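You operate a simulated robot arm through the tools that you are given. There is no shell and no other tool.

You are at the controls of a simulated robot arm. One attempt, no reset.

JOB
Put things in order on the packing mat. At the end: the stain jar (marked "BROWN") from the packing mat stands where the yellow colour pot stood; the yellow colour pot from the packing mat stands on top of the brown half brick (carton); the orange rubbing block from the packing mat stands where the white bottle (marked "V58") stood; the iron ingot (marked "N65") from the packing mat stands where the orange rubbing block stood; the white bottle from the packing mat stands where the stain jar stood; whatever was shut is shut again. Leave all else as you found it, and nothing knocked over.

The check looks at the end state, three seconds after you hand in, the way a careful person would. Anything else that was tipped, shoved, dropped, spilled or broken makes it a failure.

ROBOT AND FRAMES
A 7-joint arm with a two-finger gripper, fixed in place. Base frame: the origin is on the floor under the middle of its stand, x ahead of it, y to its left, z up; the work surface is at about z = 904. Lengths are in mm, angles in degrees, forces in N, time in s.
With the tool pointing down near the work surface it reaches from about 340 to 720 mm from the base axis. Its first joint turns from -66.0 to 66.0 degrees. Payload 2.45 kg.
Tool frame: the origin (TCP) lies between the finger pads and is the grasp point; the fingertips stand 26 mm ahead of it; z points along the fingers, y is the line along which they close. The gripper opens to 96 mm; its body begins 69 mm behind the TCP.
Orientation is told as [roll, pitch, yaw] about the base's x, y, z axes, in that order, counted from this pose: with the fingers straight down and closing along the base's y, the tool's x points along the base's -x, its y along +y and its z along -z.

CONTROLS
- The arm moves only by the tool send_rows. Its argument "motion" is text: rows parted by semicolons, each of 7 numbers parted by spaces: the turn, a rotation vector about the tool's x, y, z in degrees, then the shift along the tool's x, y, z in mm, then the gripper command, from -1 (fully open) to 1 (shut), values between in proportion. In form: ax ay az tx ty tz grip; .... A call has 1 to 20 rows; each row shifts and turns the commanded pose from where the row before left it, along the tool's axes as they then stand. A row lasts 0.2 s, in which the tool goes at most 50 mm and 8.6 degrees; a call with a longer step from one row to the next is refused whole, and so is a gripper value outside its range. A pose out of reach is approached as far as the arm can. The call stops where the force on the tool passes 40 N (or 10 N more than at its start, if that is more) or the arm is blocked; 0.2 s more then pass. Each finger travels about 50 mm/s and halts on what it meets, pressing with about 24 N; the grip force reading is that of the motor and also rises with nothing between the fingers. The clock runs only during rows and for 0.2 s after the last one: add rows that do not move to give the fingers time. The reply holds the time, the measured pose of the TCP, the force on the tool along the base axes, the opening and the grip force, in the units named above and with some noise, with the torque about the TCP (base axes, N m) and any sound that the robot's microphone picked up.
- Cameras (640 x 400 px; columns grow to the right, rows downward): "scene" is fixed at [146.3, -375.4, 1439]; the picture's right is [0.92, -0.40, 0.00], its down [-0.18, -0.40, -0.90] and it looks along [0.36, 0.82, -0.44] (base axes); focal length 357 px, centre (320, 200). "wrist" rides on the gripper at [82, 3, -98] in the tool frame; the picture's right is [-0.04, 1.00, 0.00], its down [-0.73, -0.03, -0.68] and it looks along [-0.68, -0.03, 0.73] (tool axes); focal length 256 px, centre (320, 200).
- get_image(camera): a new picture of that camera. The clock stands still meanwhile.
- probe_pixels(camera, pixels): there is no depth. For up to 12 entries [column, row, z] of the newest picture of that camera ("zoom" is the newest enlarged one), the place [x, y] in the base frame at which the ray of that pixel passes the height z, good to about 2 mm. The clock stands still meanwhile.
- close_up(camera, box): a new picture of the part [left, top, right, bottom] of that camera's present view, enlarged. The clock stands still meanwhile.
- close_job(): hands the job in; it is judged then, once.

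Unless the task says otherwise, let go and move clear before handing in.

The tools are called after "Emit:" by a JSON object that holds its "fn" and its "kwargs". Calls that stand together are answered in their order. send_rows: Moves the arm, as the interface text tells. Its arguments: {"type":"object","properties":{"motion":{"type":"string"}},"required":["motion"]} The other tools are called the same way: get_image (camera) takes a picture; probe_pixels (camera, pixels) gives the place at which the rays of pixels pass given heights; close_up (camera, box) takes an enlarged picture of a part of a camera's view; close_job () hands the job in.

At the start:

```text
t: 0.0
position: [376.4, 324.6, 1169.7]
ee_rot: [0.0, 0.0, -0.1]
force: [-0.5, 0.3, -0.1]
wrist_torque: [0.02, 0.03, -0.03]
gripper_width: 95.7
grip_force: 0.0
```

scene: 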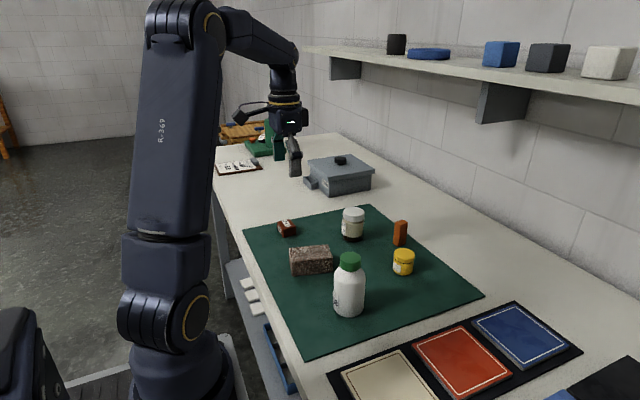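
wrist: 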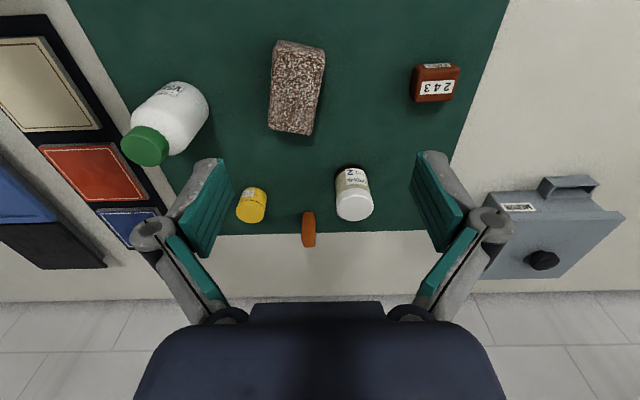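

The first pictures show the mat with a green-capped white bottle (scene 348,290), a yellow pot (403,262), an orange block (400,232), a white-lidded jar (352,223), a brown block (310,260) and a small red item (287,228). I'll take close-ups to identify each one before moving.

Emit:
{"fn": "close_up", "kwargs": {"camera": "scene", "box": [230, 190, 490, 352]}}

Emit:
{"fn": "close_up", "kwargs": {"camera": "wrist", "box": [100, 20, 480, 257]}}

Emit:
{"fn": "close_up", "kwargs": {"camera": "scene", "box": [200, 100, 400, 225]}}

```text
2.46 times, centred on (360, 271) of scene
```

zoom: 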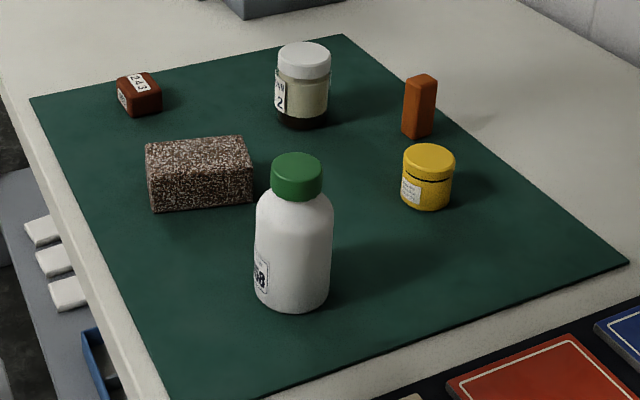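

```text
1.68 times, centred on (290, 138) of wrist
```

zoom: 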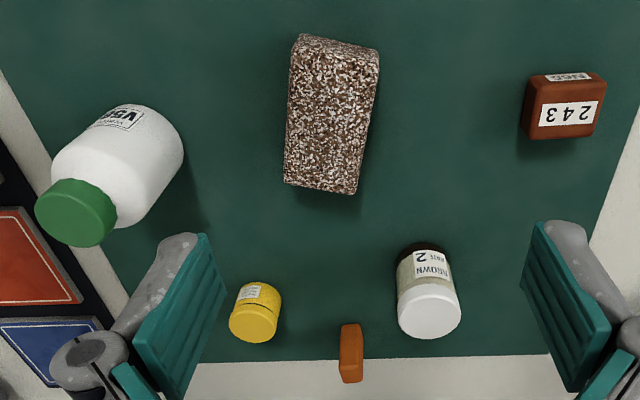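

```text
3.20 times, centred on (300, 162) of scene
```

zoom: 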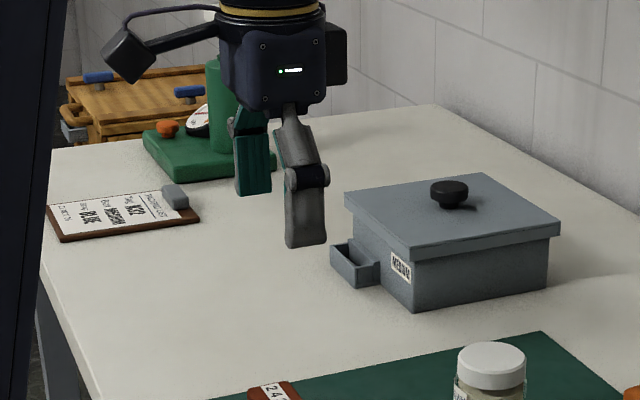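

The red item at scene (287,228) reads "243" in the wrist view and has a second label. I'll enlarge it, the jar, the bottle and the clipboard.

Emit:
{"fn": "close_up", "kwargs": {"camera": "wrist", "box": [396, 50, 476, 110]}}

Emit:
{"fn": "close_up", "kwargs": {"camera": "scene", "box": [270, 212, 306, 242]}}

Emit:
{"fn": "close_up", "kwargs": {"camera": "wrist", "box": [300, 150, 400, 230]}}

Emit:
{"fn": "close_up", "kwargs": {"camera": "wrist", "box": [110, 70, 230, 170]}}

Emit:
{"fn": "close_up", "kwargs": {"camera": "scene", "box": [210, 140, 290, 190]}}

Emit:
{"fn": "close_up", "kwargs": {"camera": "scene", "box": [330, 300, 640, 400]}}

Emit:
{"fn": "close_up", "kwargs": {"camera": "wrist", "box": [440, 150, 640, 300]}}

```text
6.67 times, centred on (436, 80) of wrist
```

zoom: 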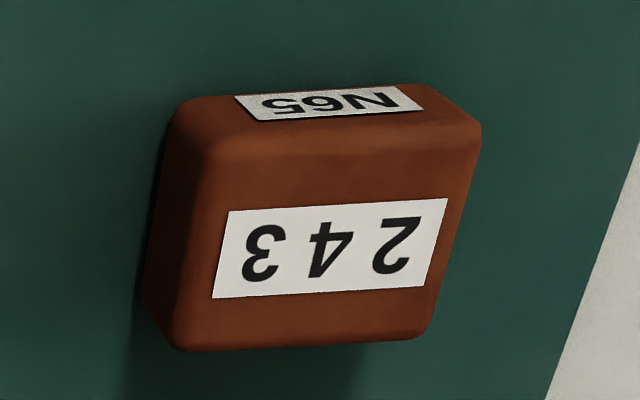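

```text
13.33 times, centred on (288, 227) of scene
```

zoom: 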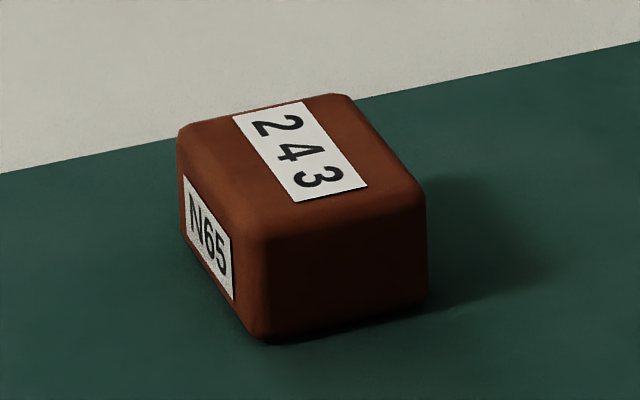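

```text
5.00 times, centred on (350, 190) of wrist
```

zoom: 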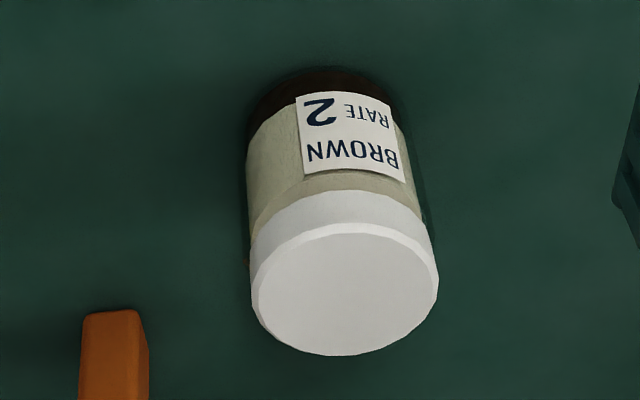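

```text
4.00 times, centred on (170, 120) of wrist
```

zoom: 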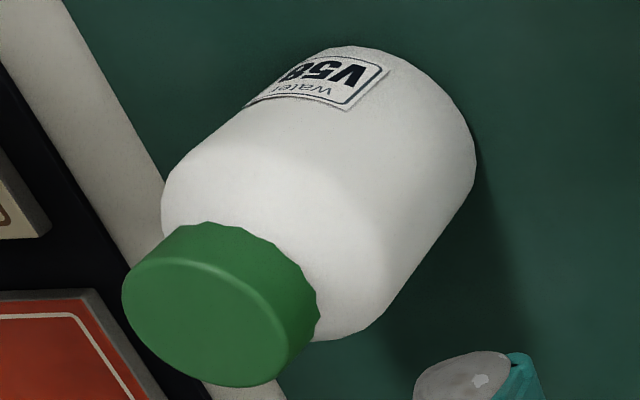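

```text
8.00 times, centred on (250, 165) of scene
```

zoom: 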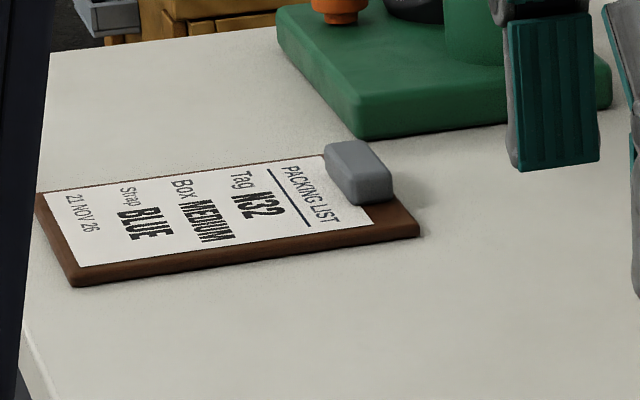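

```text
2.06 times, centred on (485, 350) of scene
```

zoom: 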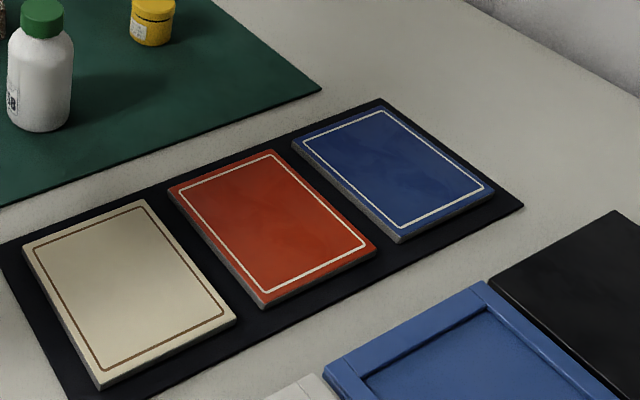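

```text
2.67 times, centred on (540, 225) of wrist
```

zoom: 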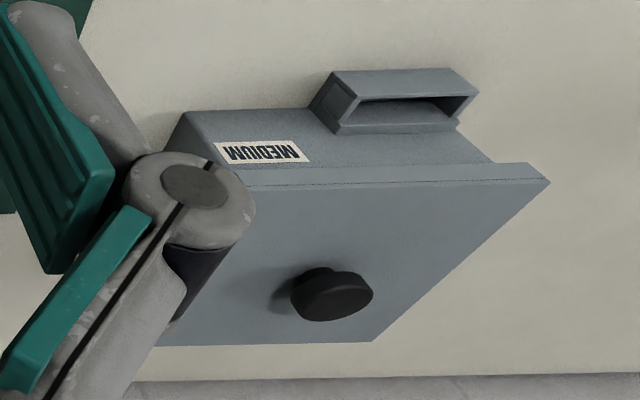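

All the items are now identified: the ingot (N65/243), the BROWN jar, the V58 bottle, the yellow pot, the orange block and the brick. Next I'll probe their contact points and tops in both cameras to get positions.

Emit:
{"fn": "get_image", "kwargs": {"camera": "scene"}}

Emit:
{"fn": "get_image", "kwargs": {"camera": "wrist"}}

Emit:
{"fn": "probe_pixels", "kwargs": {"camera": "wrist", "pixels": [[350, 167, 904], [355, 206, 980], [253, 188, 904], [249, 213, 950], [308, 215, 950], [308, 247, 904], [436, 90, 940], [300, 88, 960], [147, 146, 1040], [187, 84, 904]]}}

Emit:
{"fn": "probe_pixels", "kwargs": {"camera": "scene", "pixels": [[352, 241, 904], [352, 212, 980], [403, 274, 904], [404, 255, 950], [400, 222, 960], [399, 246, 904], [287, 237, 904], [311, 274, 904], [348, 260, 1040], [348, 316, 904]]}}

```text
taken
```

scene: 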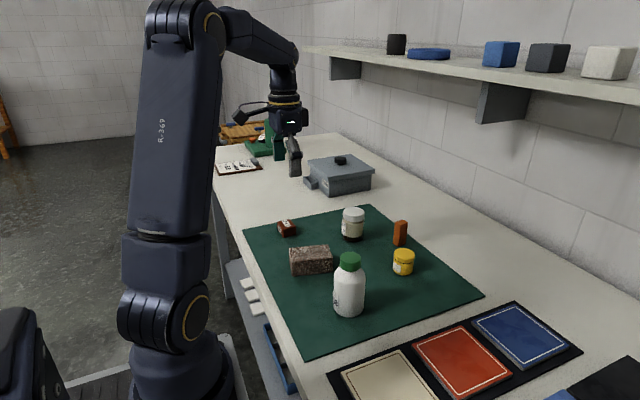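

```text
taken
```

wrist: 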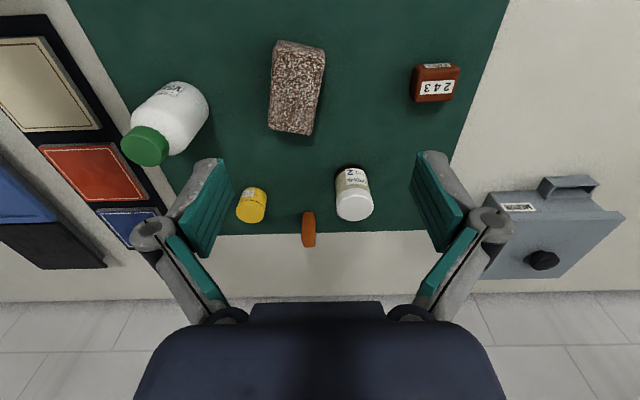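

```text
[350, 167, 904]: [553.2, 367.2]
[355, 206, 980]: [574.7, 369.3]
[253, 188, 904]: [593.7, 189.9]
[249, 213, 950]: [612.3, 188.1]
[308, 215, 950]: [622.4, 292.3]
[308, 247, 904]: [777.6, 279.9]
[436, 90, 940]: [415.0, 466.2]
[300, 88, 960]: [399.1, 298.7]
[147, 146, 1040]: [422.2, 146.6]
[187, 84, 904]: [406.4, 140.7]
```

```text
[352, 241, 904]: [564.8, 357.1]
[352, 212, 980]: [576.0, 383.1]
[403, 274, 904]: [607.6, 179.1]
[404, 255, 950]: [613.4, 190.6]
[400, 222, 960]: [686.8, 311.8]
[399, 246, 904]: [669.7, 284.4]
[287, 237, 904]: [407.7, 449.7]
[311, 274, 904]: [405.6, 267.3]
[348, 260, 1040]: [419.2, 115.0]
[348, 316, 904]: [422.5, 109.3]
```

The rough positions are: yellow pot ≈ (610,190), jar ≈ (577,373), orange block ≈ (672,288), ingot ≈ (410,462), brick ≈ (400,290), bottle ≈ (425,130). I'll move the wrist camera closer to the yellow pot and orange block, staying high, to refine these.

Emit:
{"fn": "send_rows", "kwargs": {"motion": "0 0 0 -24 -17 10 -1; 0 0 0 -24 -17 10 -1; 0 0 0 -24 -17 10 -1; 0 0 0 -24 -17 10 -1; 0 0 0 -24 -17 10 -1; 0 0 0 0 0 0 -1; 0 0 0 0 0 0 -1"}}

Emit:
{"fn": "get_image", "kwargs": {"camera": "wrist"}}

```text
t: 1.6
position: [495.8, 238.8, 1119.8]
ee_rot: [0.0, 0.0, 0.0]
force: [-0.1, -0.1, -0.8]
wrist_torque: [-0.02, -0.01, 0.0]
gripper_width: 95.8
grip_force: 0.0
```

```text
taken
```

wrist: 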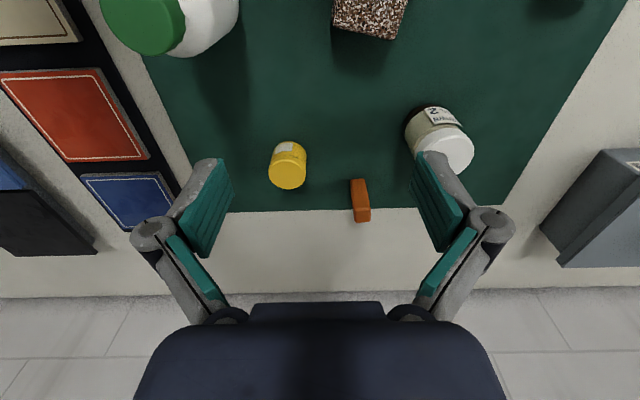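

Emit:
{"fn": "close_up", "kwargs": {"camera": "wrist", "box": [240, 120, 400, 220]}}

Emit:
{"fn": "close_up", "kwargs": {"camera": "scene", "box": [360, 200, 456, 290]}}

```text
4.00 times, centred on (320, 170) of wrist
```

zoom: 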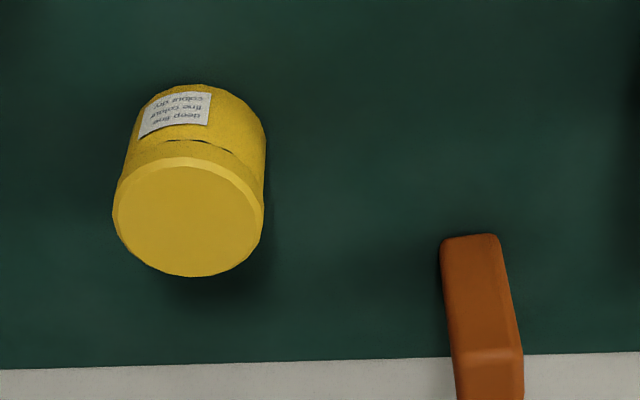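

```text
4.44 times, centred on (408, 245) of scene
```

zoom: 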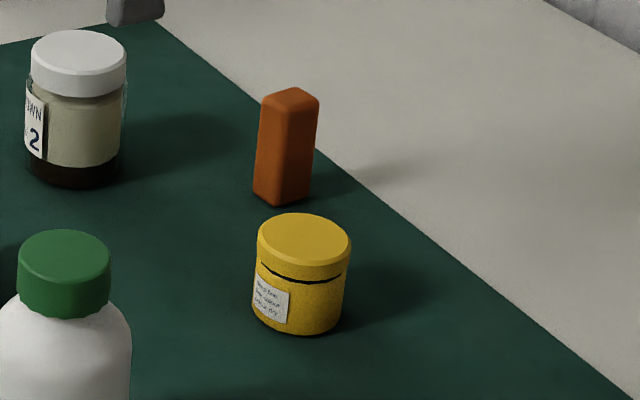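

The yellow pot's lid is centred near zoom (304,240) and the orange block stands upright at zoom (287,145). I'll probe these points in the scene zoom, then in the wrist view, to triangulate heights.

Emit:
{"fn": "probe_pixels", "kwargs": {"camera": "zoom", "pixels": [[282, 206, 904], [253, 192, 904], [308, 194, 904], [291, 98, 950], [291, 98, 970], [304, 238, 940], [304, 238, 955], [300, 335, 904], [78, 186, 904], [79, 55, 970], [79, 55, 990], [257, 238, 950]]}}

Emit:
{"fn": "close_up", "kwargs": {"camera": "wrist", "box": [240, 100, 480, 250]}}

```text
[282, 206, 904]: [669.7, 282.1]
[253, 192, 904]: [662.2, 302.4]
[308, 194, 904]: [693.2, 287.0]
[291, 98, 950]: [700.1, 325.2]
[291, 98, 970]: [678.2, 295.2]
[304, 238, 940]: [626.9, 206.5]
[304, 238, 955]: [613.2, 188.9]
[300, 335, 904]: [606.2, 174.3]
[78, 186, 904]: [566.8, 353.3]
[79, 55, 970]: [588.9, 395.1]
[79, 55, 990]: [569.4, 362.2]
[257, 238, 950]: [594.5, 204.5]
```

```text
2.67 times, centred on (360, 175) of wrist
```

zoom: 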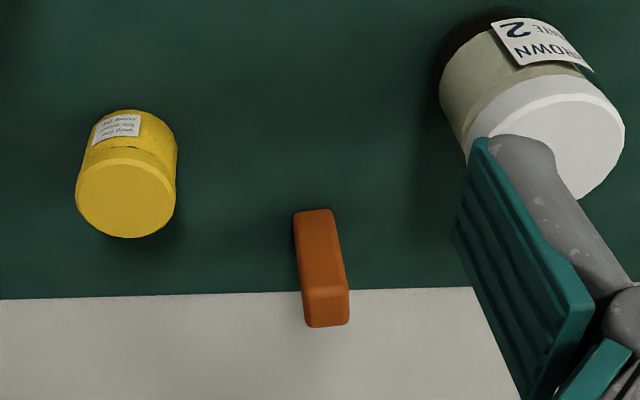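

I'll probe the matching points in the wrist zoom: yellow lid (126,198), its near base edge (138,111), orange top (327,308) and orange base edge (314,211).

Emit:
{"fn": "probe_pixels", "kwargs": {"camera": "zoom", "pixels": [[126, 198, 945], [126, 198, 955], [138, 111, 904], [327, 308, 960], [327, 308, 970], [294, 213, 904], [333, 211, 904], [75, 190, 950], [176, 190, 950], [304, 290, 968], [350, 289, 968], [349, 324, 968]]}}

```text
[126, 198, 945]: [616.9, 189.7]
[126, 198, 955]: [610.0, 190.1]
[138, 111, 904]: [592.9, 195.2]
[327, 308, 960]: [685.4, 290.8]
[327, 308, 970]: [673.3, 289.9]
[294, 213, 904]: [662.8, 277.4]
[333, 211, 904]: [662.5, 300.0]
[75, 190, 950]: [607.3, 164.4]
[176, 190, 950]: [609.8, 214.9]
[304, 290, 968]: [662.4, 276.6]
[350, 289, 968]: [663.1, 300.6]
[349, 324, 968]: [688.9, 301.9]
```

The orange block measures about x 662–688, y 277–301, top z≈968, and the yellow lid is centred at ≈(613,190), z≈954. Next I'll move sideways to survey the jar.

Emit:
{"fn": "send_rows", "kwargs": {"motion": "0 0 0 10 33 0 -1; 0 0 0 10 33 0 -1; 0 0 0 10 33 0 -1; 0 0 0 10 33 0 -1; 0 0 0 0 0 0 -1; 0 0 0 0 0 0 -1"}}

Emit:
{"fn": "close_up", "kwargs": {"camera": "wrist", "box": [220, 80, 420, 205]}}

```text
t: 3.0
position: [456.3, 371.0, 1119.5]
ee_rot: [0.0, 0.0, 0.0]
force: [-0.5, -0.4, 0.0]
wrist_torque: [0.0, -0.04, 0.02]
gripper_width: 95.7
grip_force: 0.0
```

```text
3.20 times, centred on (320, 142) of wrist
```

zoom: 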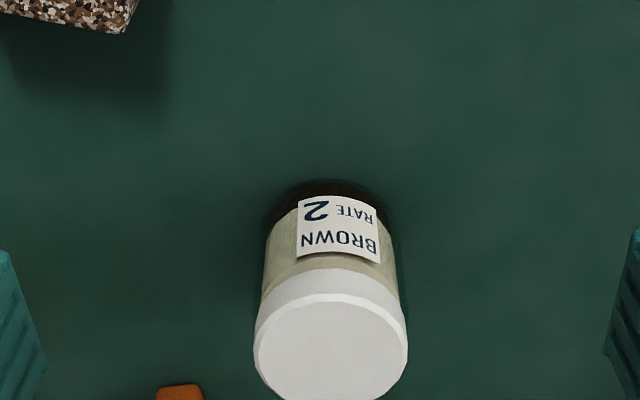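

The jar's near base edge is at zoom (332,183) but the lid is cut off by the crop. I'll take a wider crop and probe it.

Emit:
{"fn": "close_up", "kwargs": {"camera": "wrist", "box": [240, 120, 400, 220]}}

Emit:
{"fn": "close_up", "kwargs": {"camera": "scene", "box": [312, 190, 392, 250]}}

```text
4.00 times, centred on (320, 170) of wrist
```

zoom: 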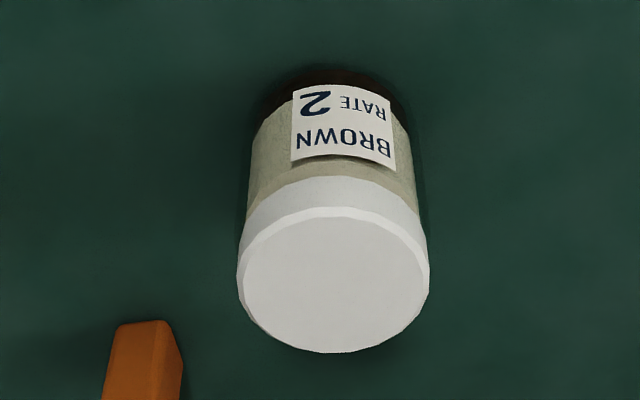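

```text
6.67 times, centred on (352, 220) of scene
```

zoom: 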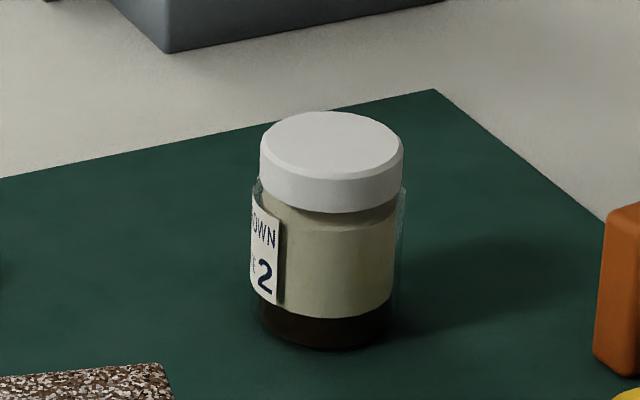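

I'll probe the jar in both views: scene lid centre zoom (332,146) and base (325,349); wrist lid centre (323.5,190) and near base edge (323.3,138).

Emit:
{"fn": "probe_pixels", "kwargs": {"camera": "zoom", "pixels": [[332, 146, 975], [332, 146, 980], [332, 146, 985], [325, 349, 904], [260, 146, 980], [404, 146, 980]]}}

Emit:
{"fn": "probe_pixels", "kwargs": {"camera": "wrist", "pixels": [[323.5, 190, 975], [323.5, 190, 980], [323.5, 190, 985], [323.3, 138, 904], [300, 190, 980], [347.3, 190, 980]]}}

```text
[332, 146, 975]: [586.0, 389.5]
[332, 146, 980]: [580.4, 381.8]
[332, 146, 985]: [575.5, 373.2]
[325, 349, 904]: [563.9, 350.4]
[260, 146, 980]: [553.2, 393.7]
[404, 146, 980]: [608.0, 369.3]
```

```text
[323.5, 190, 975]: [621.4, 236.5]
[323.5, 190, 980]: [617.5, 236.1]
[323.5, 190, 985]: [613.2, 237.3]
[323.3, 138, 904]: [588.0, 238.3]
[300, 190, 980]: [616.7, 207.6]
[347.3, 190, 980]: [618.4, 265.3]
```

The wrist probe used the older full picture from the previous pose, so those numbers don't apply. I'll take a fresh wrist image and probe again.

Emit:
{"fn": "get_image", "kwargs": {"camera": "wrist"}}

Emit:
{"fn": "probe_pixels", "kwargs": {"camera": "wrist", "pixels": [[323.5, 190, 975], [323.5, 190, 980], [323.5, 190, 985], [323.3, 138, 904], [300, 190, 980], [347.3, 190, 980]]}}

```text
taken
```

wrist: 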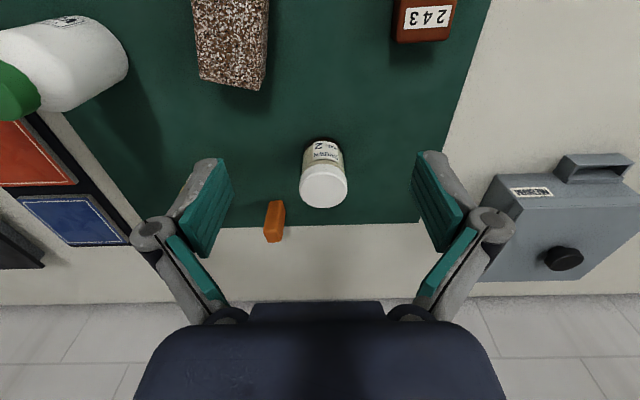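

```text
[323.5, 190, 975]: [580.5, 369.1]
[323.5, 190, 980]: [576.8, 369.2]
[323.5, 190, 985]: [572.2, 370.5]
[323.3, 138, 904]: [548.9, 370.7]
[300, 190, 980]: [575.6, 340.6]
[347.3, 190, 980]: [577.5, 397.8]
```

The jar is centred at ≈(575,371), top z≈986, diameter ≈57. Next I'll back up to survey the ingot and brick.

Emit:
{"fn": "send_rows", "kwargs": {"motion": "0 0 0 28 2 -8 -1; 0 0 0 28 2 -8 -1; 0 0 0 28 2 -7 -1; 0 0 0 28 2 -7 -1; 0 0 0 0 0 0 -1; 0 0 0 0 0 0 -1"}}

Emit:
{"fn": "get_image", "kwargs": {"camera": "wrist"}}

Emit:
{"fn": "close_up", "kwargs": {"camera": "scene", "box": [270, 210, 350, 290]}}

```text
t: 4.4
position: [343.7, 377.4, 1149.4]
ee_rot: [-0.1, 0.0, 0.0]
force: [-0.2, 1.0, -0.2]
wrist_torque: [0.04, 0.02, 0.02]
gripper_width: 96.1
grip_force: 0.1
```

```text
taken
```

wrist: 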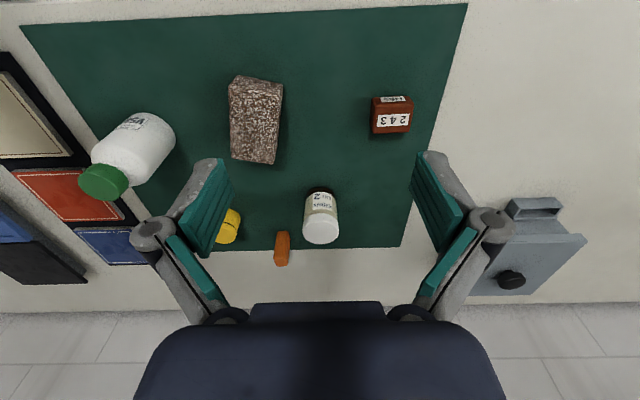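

```text
5.00 times, centred on (310, 250) of scene
```

zoom: 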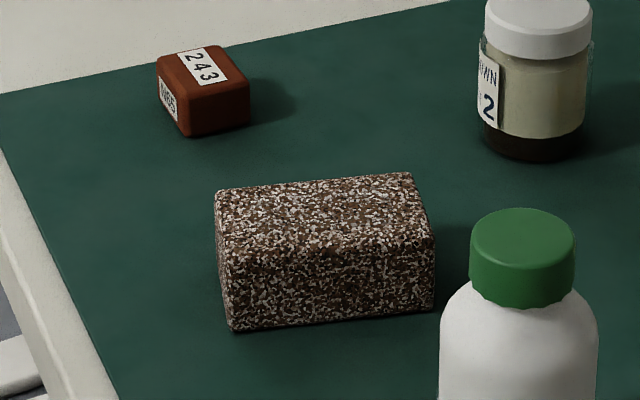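

Emit:
{"fn": "probe_pixels", "kwargs": {"camera": "zoom", "pixels": [[233, 330, 904], [432, 309, 904], [217, 188, 960], [411, 175, 960], [434, 238, 960], [224, 255, 960], [184, 136, 904], [250, 125, 904], [158, 60, 935], [214, 45, 935], [249, 82, 935], [187, 96, 935]]}}

Emit:
{"fn": "close_up", "kwargs": {"camera": "wrist", "box": [200, 60, 440, 210]}}

```text
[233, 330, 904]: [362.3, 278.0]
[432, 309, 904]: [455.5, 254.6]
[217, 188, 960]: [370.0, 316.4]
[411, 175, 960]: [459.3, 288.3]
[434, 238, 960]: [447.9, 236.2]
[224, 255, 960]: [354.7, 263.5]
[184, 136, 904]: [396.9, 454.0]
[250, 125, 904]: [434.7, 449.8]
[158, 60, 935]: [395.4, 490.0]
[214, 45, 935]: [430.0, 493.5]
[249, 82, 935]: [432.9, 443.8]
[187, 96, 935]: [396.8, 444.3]
```

```text
2.67 times, centred on (320, 135) of wrist
```

zoom: 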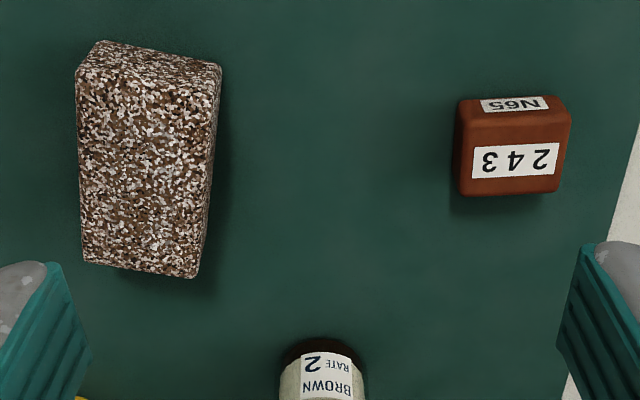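

I'll probe the brick and ingot corners in this wrist zoom to match them with the scene values.

Emit:
{"fn": "probe_pixels", "kwargs": {"camera": "zoom", "pixels": [[77, 76, 955], [211, 100, 955], [195, 277, 955], [84, 263, 955], [103, 42, 904], [220, 66, 904], [462, 99, 904], [557, 97, 904], [460, 115, 935], [570, 110, 935], [561, 192, 935], [462, 195, 935]]}}

```text
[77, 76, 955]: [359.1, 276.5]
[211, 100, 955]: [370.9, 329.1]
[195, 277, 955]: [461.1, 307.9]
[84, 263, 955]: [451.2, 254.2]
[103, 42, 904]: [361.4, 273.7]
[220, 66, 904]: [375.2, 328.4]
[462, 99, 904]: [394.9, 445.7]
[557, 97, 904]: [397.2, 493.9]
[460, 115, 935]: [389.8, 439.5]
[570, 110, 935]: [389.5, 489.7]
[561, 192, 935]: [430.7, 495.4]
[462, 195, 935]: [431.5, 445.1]
```

The brick's centre is ≈(414,290) with its top at ≈949 and its long axis turned about -13°. The ingot's centre is ≈(412,467), about 40×50, top ≈933. Next I'll move sideways to survey the bottle from closer.

Emit:
{"fn": "send_rows", "kwargs": {"motion": "0 0 0 0 -40 0 -1; 0 0 0 0 -40 0 -1; 0 0 0 0 -40 0 -1; 0 0 0 0 -40 0 -1; 0 0 0 0 -40 0 -1; 0 0 0 0 -40 0 -1; 0 0 0 0 0 0 -1; 0 0 0 0 0 0 -1"}}

Emit:
{"fn": "get_image", "kwargs": {"camera": "wrist"}}

Emit:
{"fn": "close_up", "kwargs": {"camera": "scene", "box": [310, 240, 400, 330]}}

```text
t: 6.2
position: [342.9, 138.8, 1149.5]
ee_rot: [0.0, 0.1, 0.1]
force: [-1.3, 0.4, -0.1]
wrist_torque: [-0.01, 0.01, -0.02]
gripper_width: 96.0
grip_force: 0.2
```

```text
taken
```

wrist: 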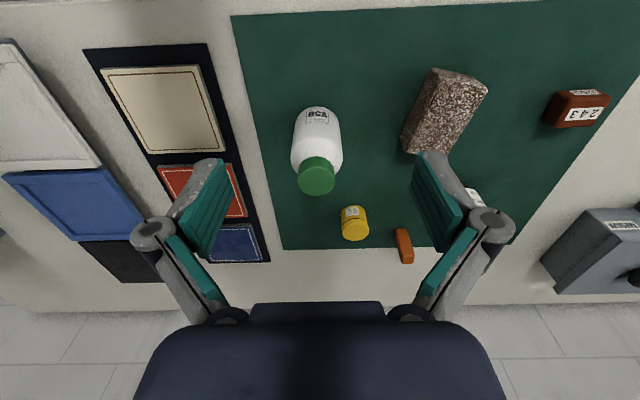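

```text
4.44 times, centred on (355, 285) of scene
```

zoom: 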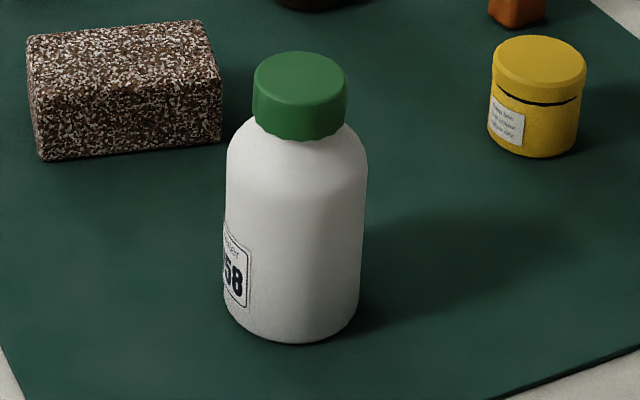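

The bottle cap centre is at scene zoom (300,76) and its base front at (290,343). I'll probe these and take a wrist close-up.

Emit:
{"fn": "probe_pixels", "kwargs": {"camera": "zoom", "pixels": [[300, 76, 1030], [300, 76, 1040], [300, 76, 1050], [290, 343, 904], [253, 76, 1040], [347, 76, 1040], [226, 200, 980], [367, 200, 980]]}}

Emit:
{"fn": "close_up", "kwargs": {"camera": "wrist", "box": [240, 90, 400, 210]}}

```text
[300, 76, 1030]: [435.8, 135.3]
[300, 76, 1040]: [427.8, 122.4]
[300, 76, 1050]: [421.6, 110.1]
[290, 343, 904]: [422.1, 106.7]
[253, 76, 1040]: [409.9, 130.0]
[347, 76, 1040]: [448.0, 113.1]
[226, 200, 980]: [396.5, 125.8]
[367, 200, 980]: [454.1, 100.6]
```

```text
3.33 times, centred on (320, 150) of wrist
```

zoom: 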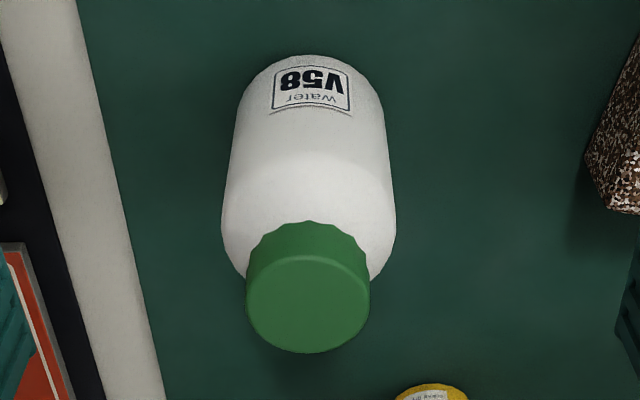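

I'll probe the bottle cap centre at wrist zoom (307,304), the near base edge (312,55) and the body sides.

Emit:
{"fn": "probe_pixels", "kwargs": {"camera": "zoom", "pixels": [[307, 304, 1020], [307, 304, 1030], [307, 304, 1040], [312, 55, 904], [246, 300, 1035], [369, 300, 1035], [221, 225, 990], [397, 225, 990], [307, 353, 1035], [236, 120, 940], [385, 120, 940]]}}

```text
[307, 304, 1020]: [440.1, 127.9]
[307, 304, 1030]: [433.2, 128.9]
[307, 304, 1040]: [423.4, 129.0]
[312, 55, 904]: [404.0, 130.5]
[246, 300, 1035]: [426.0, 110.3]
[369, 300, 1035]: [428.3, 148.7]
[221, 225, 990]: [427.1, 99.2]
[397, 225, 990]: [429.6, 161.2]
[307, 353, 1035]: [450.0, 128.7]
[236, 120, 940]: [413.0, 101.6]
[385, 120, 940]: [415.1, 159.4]
```

The bottle is centred at ≈(432,130), top ≈1035, diameter ≈61. I'll start with the yellow pot and move above it at (613,190), still high.

Emit:
{"fn": "send_rows", "kwargs": {"motion": "0 0 0 -45 8.5 0 -1; 0 0 0 -45 8.5 0 -1; 0 0 0 -45 8.5 0 -1; 0 0 0 -45 8.5 0 -1; 0 0 0 -45 8.5 0 -1; 0 0 0 -45 8.5 0 -1; 0 0 0 0 0 30 -1; 0 0 0 0 0 30 -1; 0 0 0 0 0 30 -1; 0 0 0 0 0 0 -1; 0 0 0 0 0 0 -1"}}

Emit:
{"fn": "get_image", "kwargs": {"camera": "wrist"}}

Emit:
{"fn": "get_image", "kwargs": {"camera": "scene"}}

```text
t: 8.6
position: [613.7, 189.8, 1058.9]
ee_rot: [0.0, 0.0, 0.0]
force: [0.0, 0.8, -0.4]
wrist_torque: [-0.02, 0.03, -0.01]
gripper_width: 95.8
grip_force: 0.0
```

```text
taken
```

wrist: 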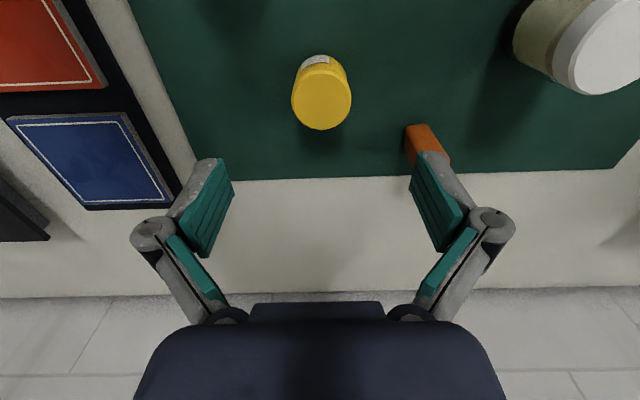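

```text
taken
```

scene: 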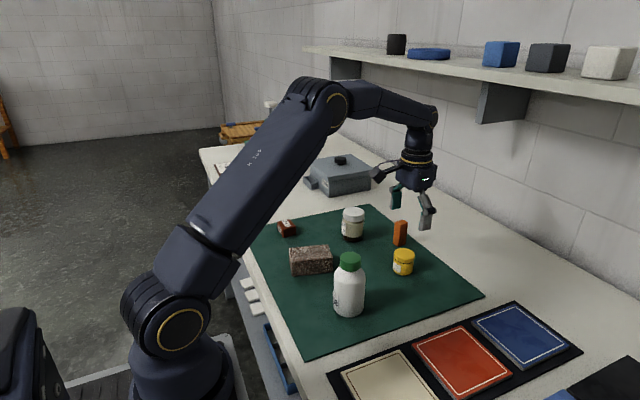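

The pot's lid centre shows at wrist (321,100), and the arm reached (613.7,189.8) without trouble. I'll probe the lid and base edges from this closer view.

Emit:
{"fn": "close_up", "kwargs": {"camera": "wrist", "box": [270, 40, 450, 170]}}

Emit:
{"fn": "probe_pixels", "kwargs": {"camera": "wrist", "pixels": [[321, 99, 950], [321, 99, 955], [291, 95, 952], [351, 95, 952], [318, 54, 906]]}}

```text
3.08 times, centred on (360, 105) of wrist
```

zoom: 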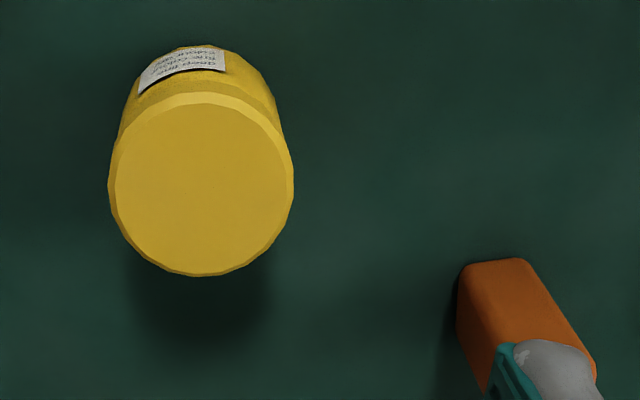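

```text
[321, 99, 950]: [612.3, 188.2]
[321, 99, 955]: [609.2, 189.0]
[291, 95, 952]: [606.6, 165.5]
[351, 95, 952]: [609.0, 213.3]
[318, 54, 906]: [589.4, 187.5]
```

The pot's centre is ≈(612,189), already under the TCP. I'll descend to TCP z≈936, which puts the fingertips about 5 mm above the mat, and stay open.

Emit:
{"fn": "send_rows", "kwargs": {"motion": "0 0 0 1 -0.5 30 -1; 0 0 0 0 0 30 -1; 0 0 0 0 0 30 -1; 0 0 0 0 0 20 -1; 0 0 0 0 0 9 -1; 0 0 0 0 0 4 -1; 0 0 0 0 0 0 -1"}}

Emit:
{"fn": "get_image", "kwargs": {"camera": "wrist"}}

Emit:
{"fn": "close_up", "kwargs": {"camera": "scene", "box": [360, 190, 480, 290]}}

```text
t: 10.2
position: [613.1, 189.2, 935.8]
ee_rot: [0.1, 0.0, 0.0]
force: [0.0, 1.0, 0.7]
wrist_torque: [-0.02, -0.01, 0.02]
gripper_width: 96.1
grip_force: 0.2
```

```text
taken
```

wrist: 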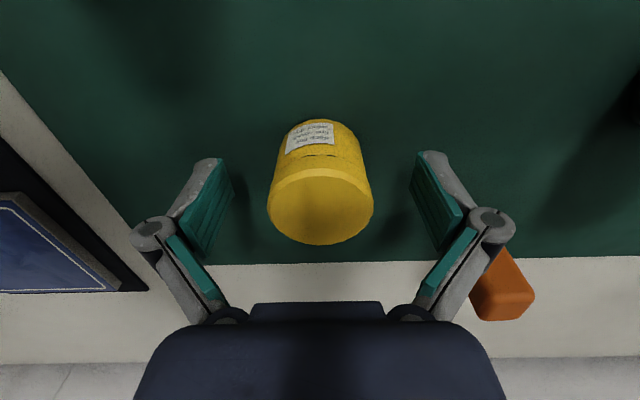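

```text
4.00 times, centred on (420, 240) of scene
```

zoom: 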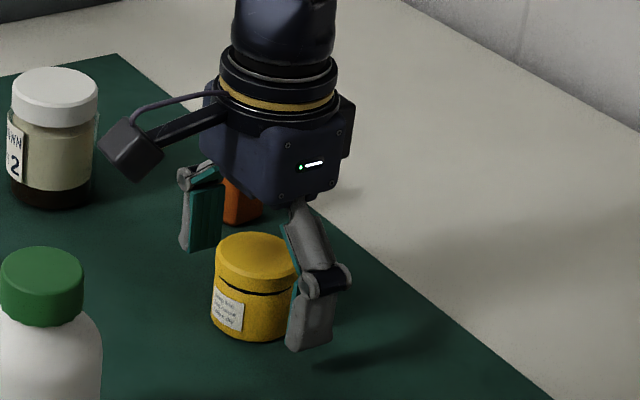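

The pot sits centred between the pads (wrist 267–373, centre 320). I'll close the gripper now.

Emit:
{"fn": "send_rows", "kwargs": {"motion": "0 0 0 0 0 0 1; 0 0 0 0 0 0 1; 0 0 0 0 0 0 1; 0 0 0 0 0 0 1; 0 0 0 0 0 0 1; 0 0 0 0 0 0 1"}}

Emit:
{"fn": "get_image", "kwargs": {"camera": "wrist"}}

```text
t: 11.6
position: [612.9, 189.4, 935.9]
ee_rot: [0.0, 0.0, 0.0]
force: [-0.5, -0.1, 0.9]
wrist_torque: [0.07, 0.03, -0.04]
gripper_width: 46.7
grip_force: 24.2
```

```text
taken
```

wrist: 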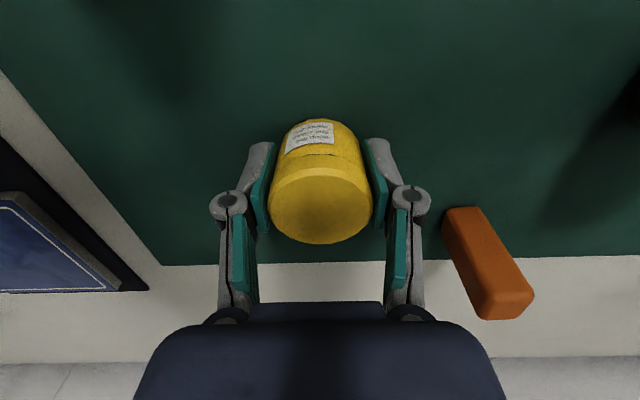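

The grip is firm at 46.7 mm with 24 N and the pot hasn't moved. I'll lift it gently straight up.

Emit:
{"fn": "send_rows", "kwargs": {"motion": "0 0 0 0 0 -5 1; 0 0 0 0 0 -10 1; 0 0 0 0 0 -20 1; 0 0 0 0 0 -25 1; 0 0 0 0 0 -25 1; 0 0 0 0 0 -25 1; 0 0 0 0 0 -25 1; 0 0 0 0 0 0 1"}}

Emit:
{"fn": "get_image", "kwargs": {"camera": "scene"}}

```text
t: 13.4
position: [613.6, 189.3, 1072.4]
ee_rot: [0.1, 0.0, 0.0]
force: [0.6, -0.6, -1.8]
wrist_torque: [-0.01, 0.02, 0.0]
gripper_width: 47.1
grip_force: 24.0
```

```text
taken
```

scene: 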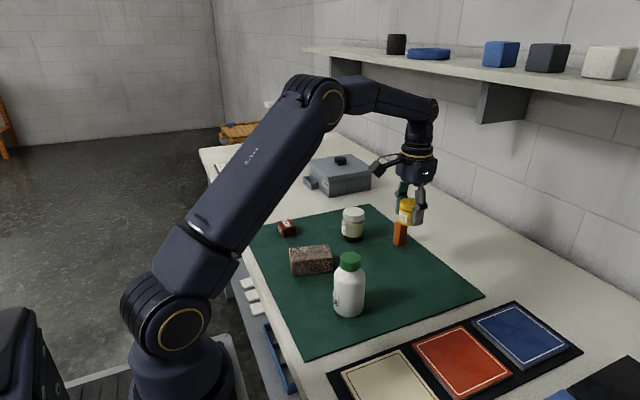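

The pot is held clear of everything. I'll carry it over the brick at (414,290) at the same height.

Emit:
{"fn": "send_rows", "kwargs": {"motion": "0 0 0 15 8 0 1; 0 0 0 30 15 0 1; 0 0 0 36 18 0 1; 0 0 0 36 18 0 1; 0 0 0 36 18 0 1; 0 0 0 30 15 0 1; 0 0 0 16.5 8.7 0 1; 0 0 0 0 0 0 1; 0 0 0 0 0 0 1"}}

Emit:
{"fn": "get_image", "kwargs": {"camera": "wrist"}}

Emit:
{"fn": "close_up", "kwargs": {"camera": "scene", "box": [260, 180, 380, 290]}}

```text
t: 15.4
position: [413.3, 291.1, 1071.5]
ee_rot: [0.0, 0.0, 0.0]
force: [0.1, -0.1, -0.6]
wrist_torque: [-0.02, -0.02, -0.03]
gripper_width: 47.1
grip_force: 24.3
```

```text
taken
```

wrist: 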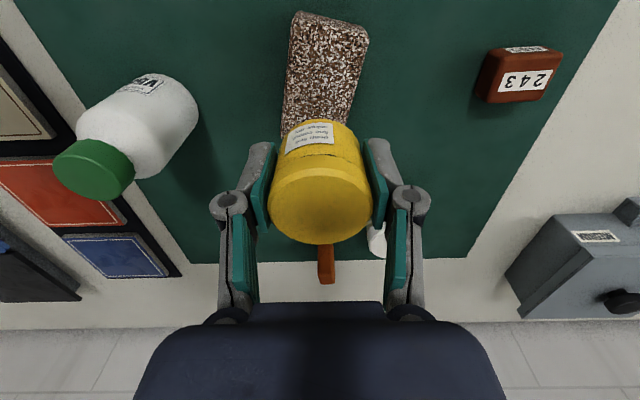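

```text
3.64 times, centred on (320, 235) of scene
```

zoom: 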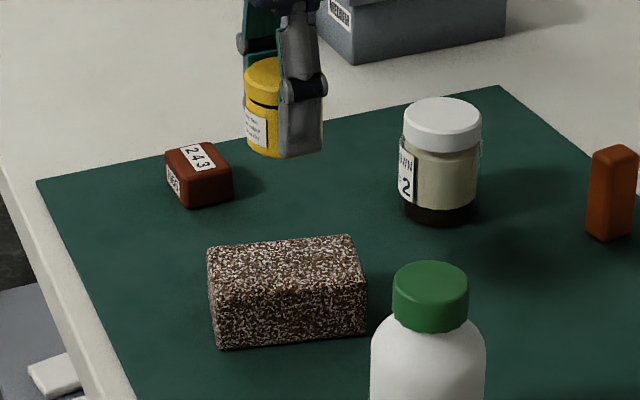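

Part of the brick is visible at wrist (283–370, 10–135). I'll zoom in to refine its outline before lowering.

Emit:
{"fn": "close_up", "kwargs": {"camera": "wrist", "box": [260, 0, 400, 140]}}

```text
2.86 times, centred on (330, 70) of wrist
```

zoom: 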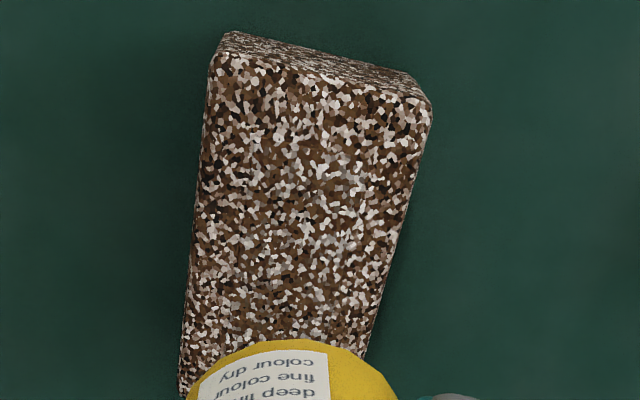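

Emit:
{"fn": "probe_pixels", "kwargs": {"camera": "zoom", "pixels": [[212, 58, 948], [430, 104, 948], [195, 230, 948], [400, 230, 948], [184, 370, 948], [368, 345, 948], [225, 32, 904], [415, 75, 904]]}}

```text
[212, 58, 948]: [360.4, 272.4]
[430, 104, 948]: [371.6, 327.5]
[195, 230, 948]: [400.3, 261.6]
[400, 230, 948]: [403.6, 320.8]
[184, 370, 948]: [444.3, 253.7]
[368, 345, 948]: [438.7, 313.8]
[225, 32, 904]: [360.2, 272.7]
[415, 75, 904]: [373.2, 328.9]
```

The brick's centre refines to ≈(412.5,289.6) with its top at 948. I'll shift 1 mm in y and lower to about 4 mm above the expected contact height.

Emit:
{"fn": "send_rows", "kwargs": {"motion": "0 0 0 0.5 -1 20 1; 0 0 0 0 0 25 1; 0 0 0 0 0 20 1; 0 0 0 0 0 12 1; 0 0 0 0 0 6 1; 0 0 0 0 0 3 1; 0 0 0 0 0 0 1"}}

Emit:
{"fn": "close_up", "kwargs": {"camera": "scene", "box": [270, 200, 370, 290]}}

```text
t: 17.0
position: [413.4, 288.9, 985.7]
ee_rot: [0.0, 0.0, 0.0]
force: [0.0, 0.5, -1.5]
wrist_torque: [0.0, -0.02, -0.02]
gripper_width: 47.3
grip_force: 24.8
```

```text
4.44 times, centred on (320, 245) of scene
```

zoom: 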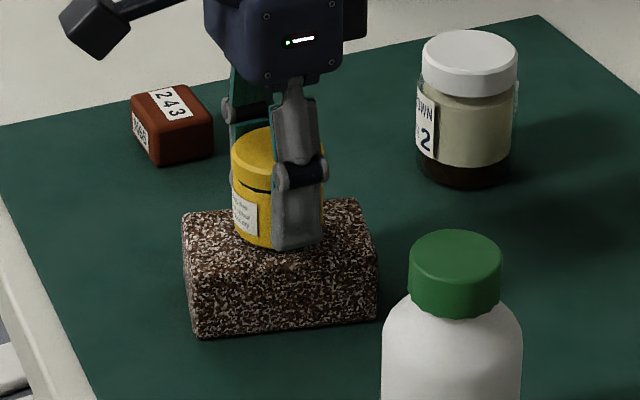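

The pot is centred over the brick at TCP z 985.7 with a vertical force of about -1.5 N (its own weight). I'll lower it in small steps and watch the force.

Emit:
{"fn": "send_rows", "kwargs": {"motion": "0 0 0 0 0 1 1; 0 0 0 0 0 1 1; 0 0 0 0 0 1 1; 0 0 0 0 0 0 1"}}

```text
t: 18.0
position: [412.9, 288.6, 981.1]
ee_rot: [0.0, 0.0, 0.0]
force: [-0.2, 0.3, -1.2]
wrist_torque: [0.05, 0.01, 0.03]
gripper_width: 47.1
grip_force: 24.1
```

There's no contact yet (force -1.2 N at z 981). I'll continue in 1 mm steps.

Emit:
{"fn": "send_rows", "kwargs": {"motion": "0 0 0 0 0 1 1; 0 0 0 0 0 0 1"}}

Emit:
{"fn": "send_rows", "kwargs": {"motion": "0 0 0 0 0 1 1; 0 0 0 0 0 0 1"}}

```text
t: 18.6
position: [412.9, 289.5, 981.7]
ee_rot: [-0.1, 0.1, 0.0]
force: [-1.1, -1.5, -0.7]
wrist_torque: [0.03, 0.0, -0.01]
gripper_width: 47.2
grip_force: 23.9
```

```text
t: 19.2
position: [414.1, 289.3, 981.7]
ee_rot: [0.2, -0.1, 0.1]
force: [-2.2, -2.6, 15.3]
wrist_torque: [-0.05, 0.16, 0.0]
gripper_width: 47.1
grip_force: 23.9
```

Contact is made, with force up to +15 N. I'll ease off 0.7 mm, then open only partway so the fingers clear the pot gently.

Emit:
{"fn": "send_rows", "kwargs": {"motion": "0 0 0 0 0 -0.7 1; 0 0 0 0 0 0 1"}}

Emit:
{"fn": "close_up", "kwargs": {"camera": "scene", "box": [270, 200, 370, 290]}}

```text
t: 19.8
position: [413.6, 289.5, 982.1]
ee_rot: [0.1, 0.0, 0.0]
force: [-0.2, 0.6, 10.6]
wrist_torque: [0.02, -0.02, -0.02]
gripper_width: 47.0
grip_force: 23.9
```

```text
4.44 times, centred on (320, 245) of scene
```

zoom: 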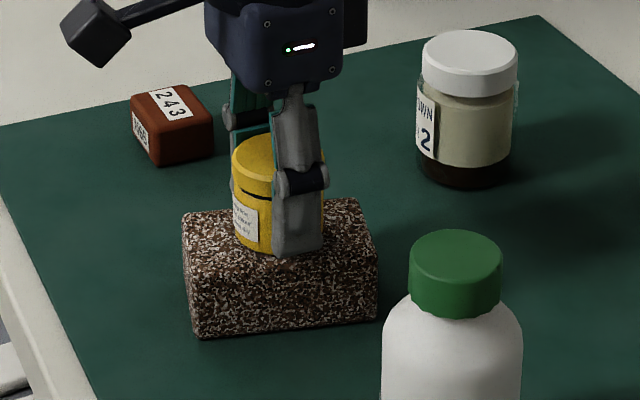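

The pot rests on the brick. I'll release gradually.

Emit:
{"fn": "send_rows", "kwargs": {"motion": "0 0 0 0 0 0 0.05; 0 0 0 0 0 0 -0.05; 0 0 0 0 0 0 -0.15; 0 0 0 0 0 0 -0.4; 0 0 0 0 0 0 -0.6; 0 0 0 0 0 0 -0.6; 0 0 0 0 0 0 -0.6"}}

Emit:
{"fn": "get_image", "kwargs": {"camera": "wrist"}}

```text
t: 21.4
position: [412.2, 288.3, 982.3]
ee_rot: [0.0, 0.0, 0.0]
force: [0.2, 0.1, -0.3]
wrist_torque: [-0.04, 0.0, 0.0]
gripper_width: 76.5
grip_force: 0.0
```

```text
taken
```

wrist: 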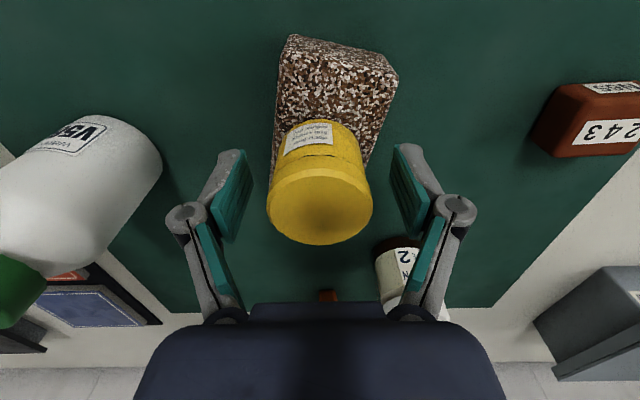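

The fingers are clear of the pot on both sides. I'll rise straight up, then move above the jar at (575,371).

Emit:
{"fn": "send_rows", "kwargs": {"motion": "0 0 0 0 0 -10 -0.6; 0 0 0 0 0 -25 -0.6; 0 0 0 0 0 -30 -0.6; 0 0 0 0 0 -30 -0.6; 0 0 0 0 0 -25 -0.7; 0 0 0 -35 17 0 -0.8; 0 0 0 -35 17 0 -0.9; 0 0 0 -35 17 0 -1; 0 0 0 -35 17 0 -1; 0 0 0 -22.5 14.5 0 -1; 0 0 0 0 0 0 -1; 0 0 0 0 0 0 -1"}}

Emit:
{"fn": "get_image", "kwargs": {"camera": "wrist"}}

Emit:
{"fn": "get_image", "kwargs": {"camera": "scene"}}

```text
t: 24.0
position: [573.3, 369.9, 1100.3]
ee_rot: [-0.1, 0.0, -0.1]
force: [-0.3, -0.7, -0.2]
wrist_torque: [0.0, 0.0, 0.04]
gripper_width: 96.1
grip_force: 0.1
```

```text
taken
```

wrist: 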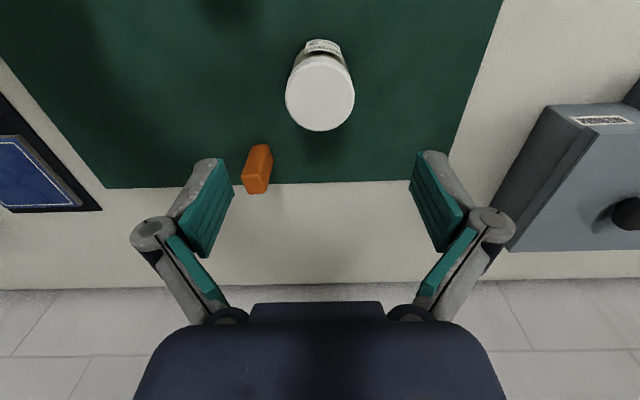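

```text
taken
```

scene: 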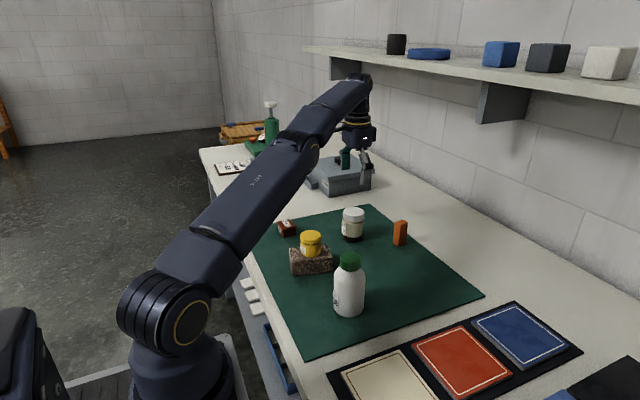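

The yellow pot stands on the brick at scene (310,243). The jar lid shows at wrist (320,93), so I'll probe it.

Emit:
{"fn": "probe_pixels", "kwargs": {"camera": "wrist", "pixels": [[320, 93, 984], [285, 90, 984], [355, 90, 984], [322, 40, 915]]}}

Emit:
{"fn": "close_up", "kwargs": {"camera": "wrist", "box": [220, 20, 400, 200]}}

```text
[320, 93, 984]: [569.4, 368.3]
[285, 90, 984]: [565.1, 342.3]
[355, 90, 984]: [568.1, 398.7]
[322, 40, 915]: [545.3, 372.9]
```

```text
2.22 times, centred on (310, 110) of wrist
```

zoom: 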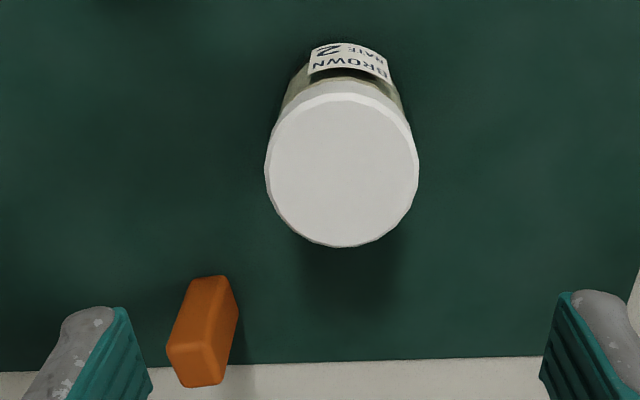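

The jar is centred at ≈(572,370), under the TCP. I'll descend to TCP z≈937 so the pads meet the glass body below the lid.

Emit:
{"fn": "send_rows", "kwargs": {"motion": "0 0 0 0 0.5 40 -1; 0 0 0 0 0 40 -1; 0 0 0 0 0 35 -1; 0 0 0 0 0 25 -1; 0 0 0 0 0 12 -1; 0 0 0 0 0 8 -1; 0 0 0 0 0 3 -1; 0 0 0 0 0 0 -1"}}

Emit:
{"fn": "get_image", "kwargs": {"camera": "wrist"}}

Emit:
{"fn": "close_up", "kwargs": {"camera": "scene", "box": [310, 150, 430, 260]}}

```text
t: 25.8
position: [576.5, 373.1, 937.9]
ee_rot: [0.0, 0.0, -0.1]
force: [0.2, 0.2, -0.2]
wrist_torque: [0.01, -0.01, 0.03]
gripper_width: 95.8
grip_force: 0.0
```

```text
taken
```

wrist: 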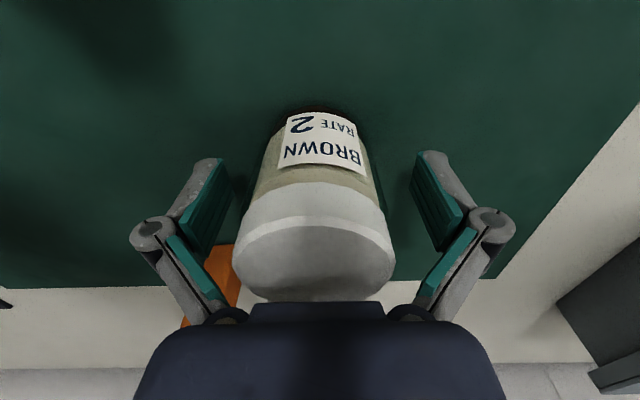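

```text
3.64 times, centred on (370, 205) of scene
```

zoom: 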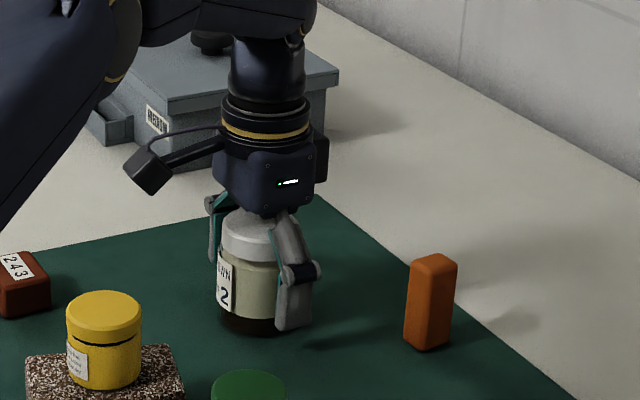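

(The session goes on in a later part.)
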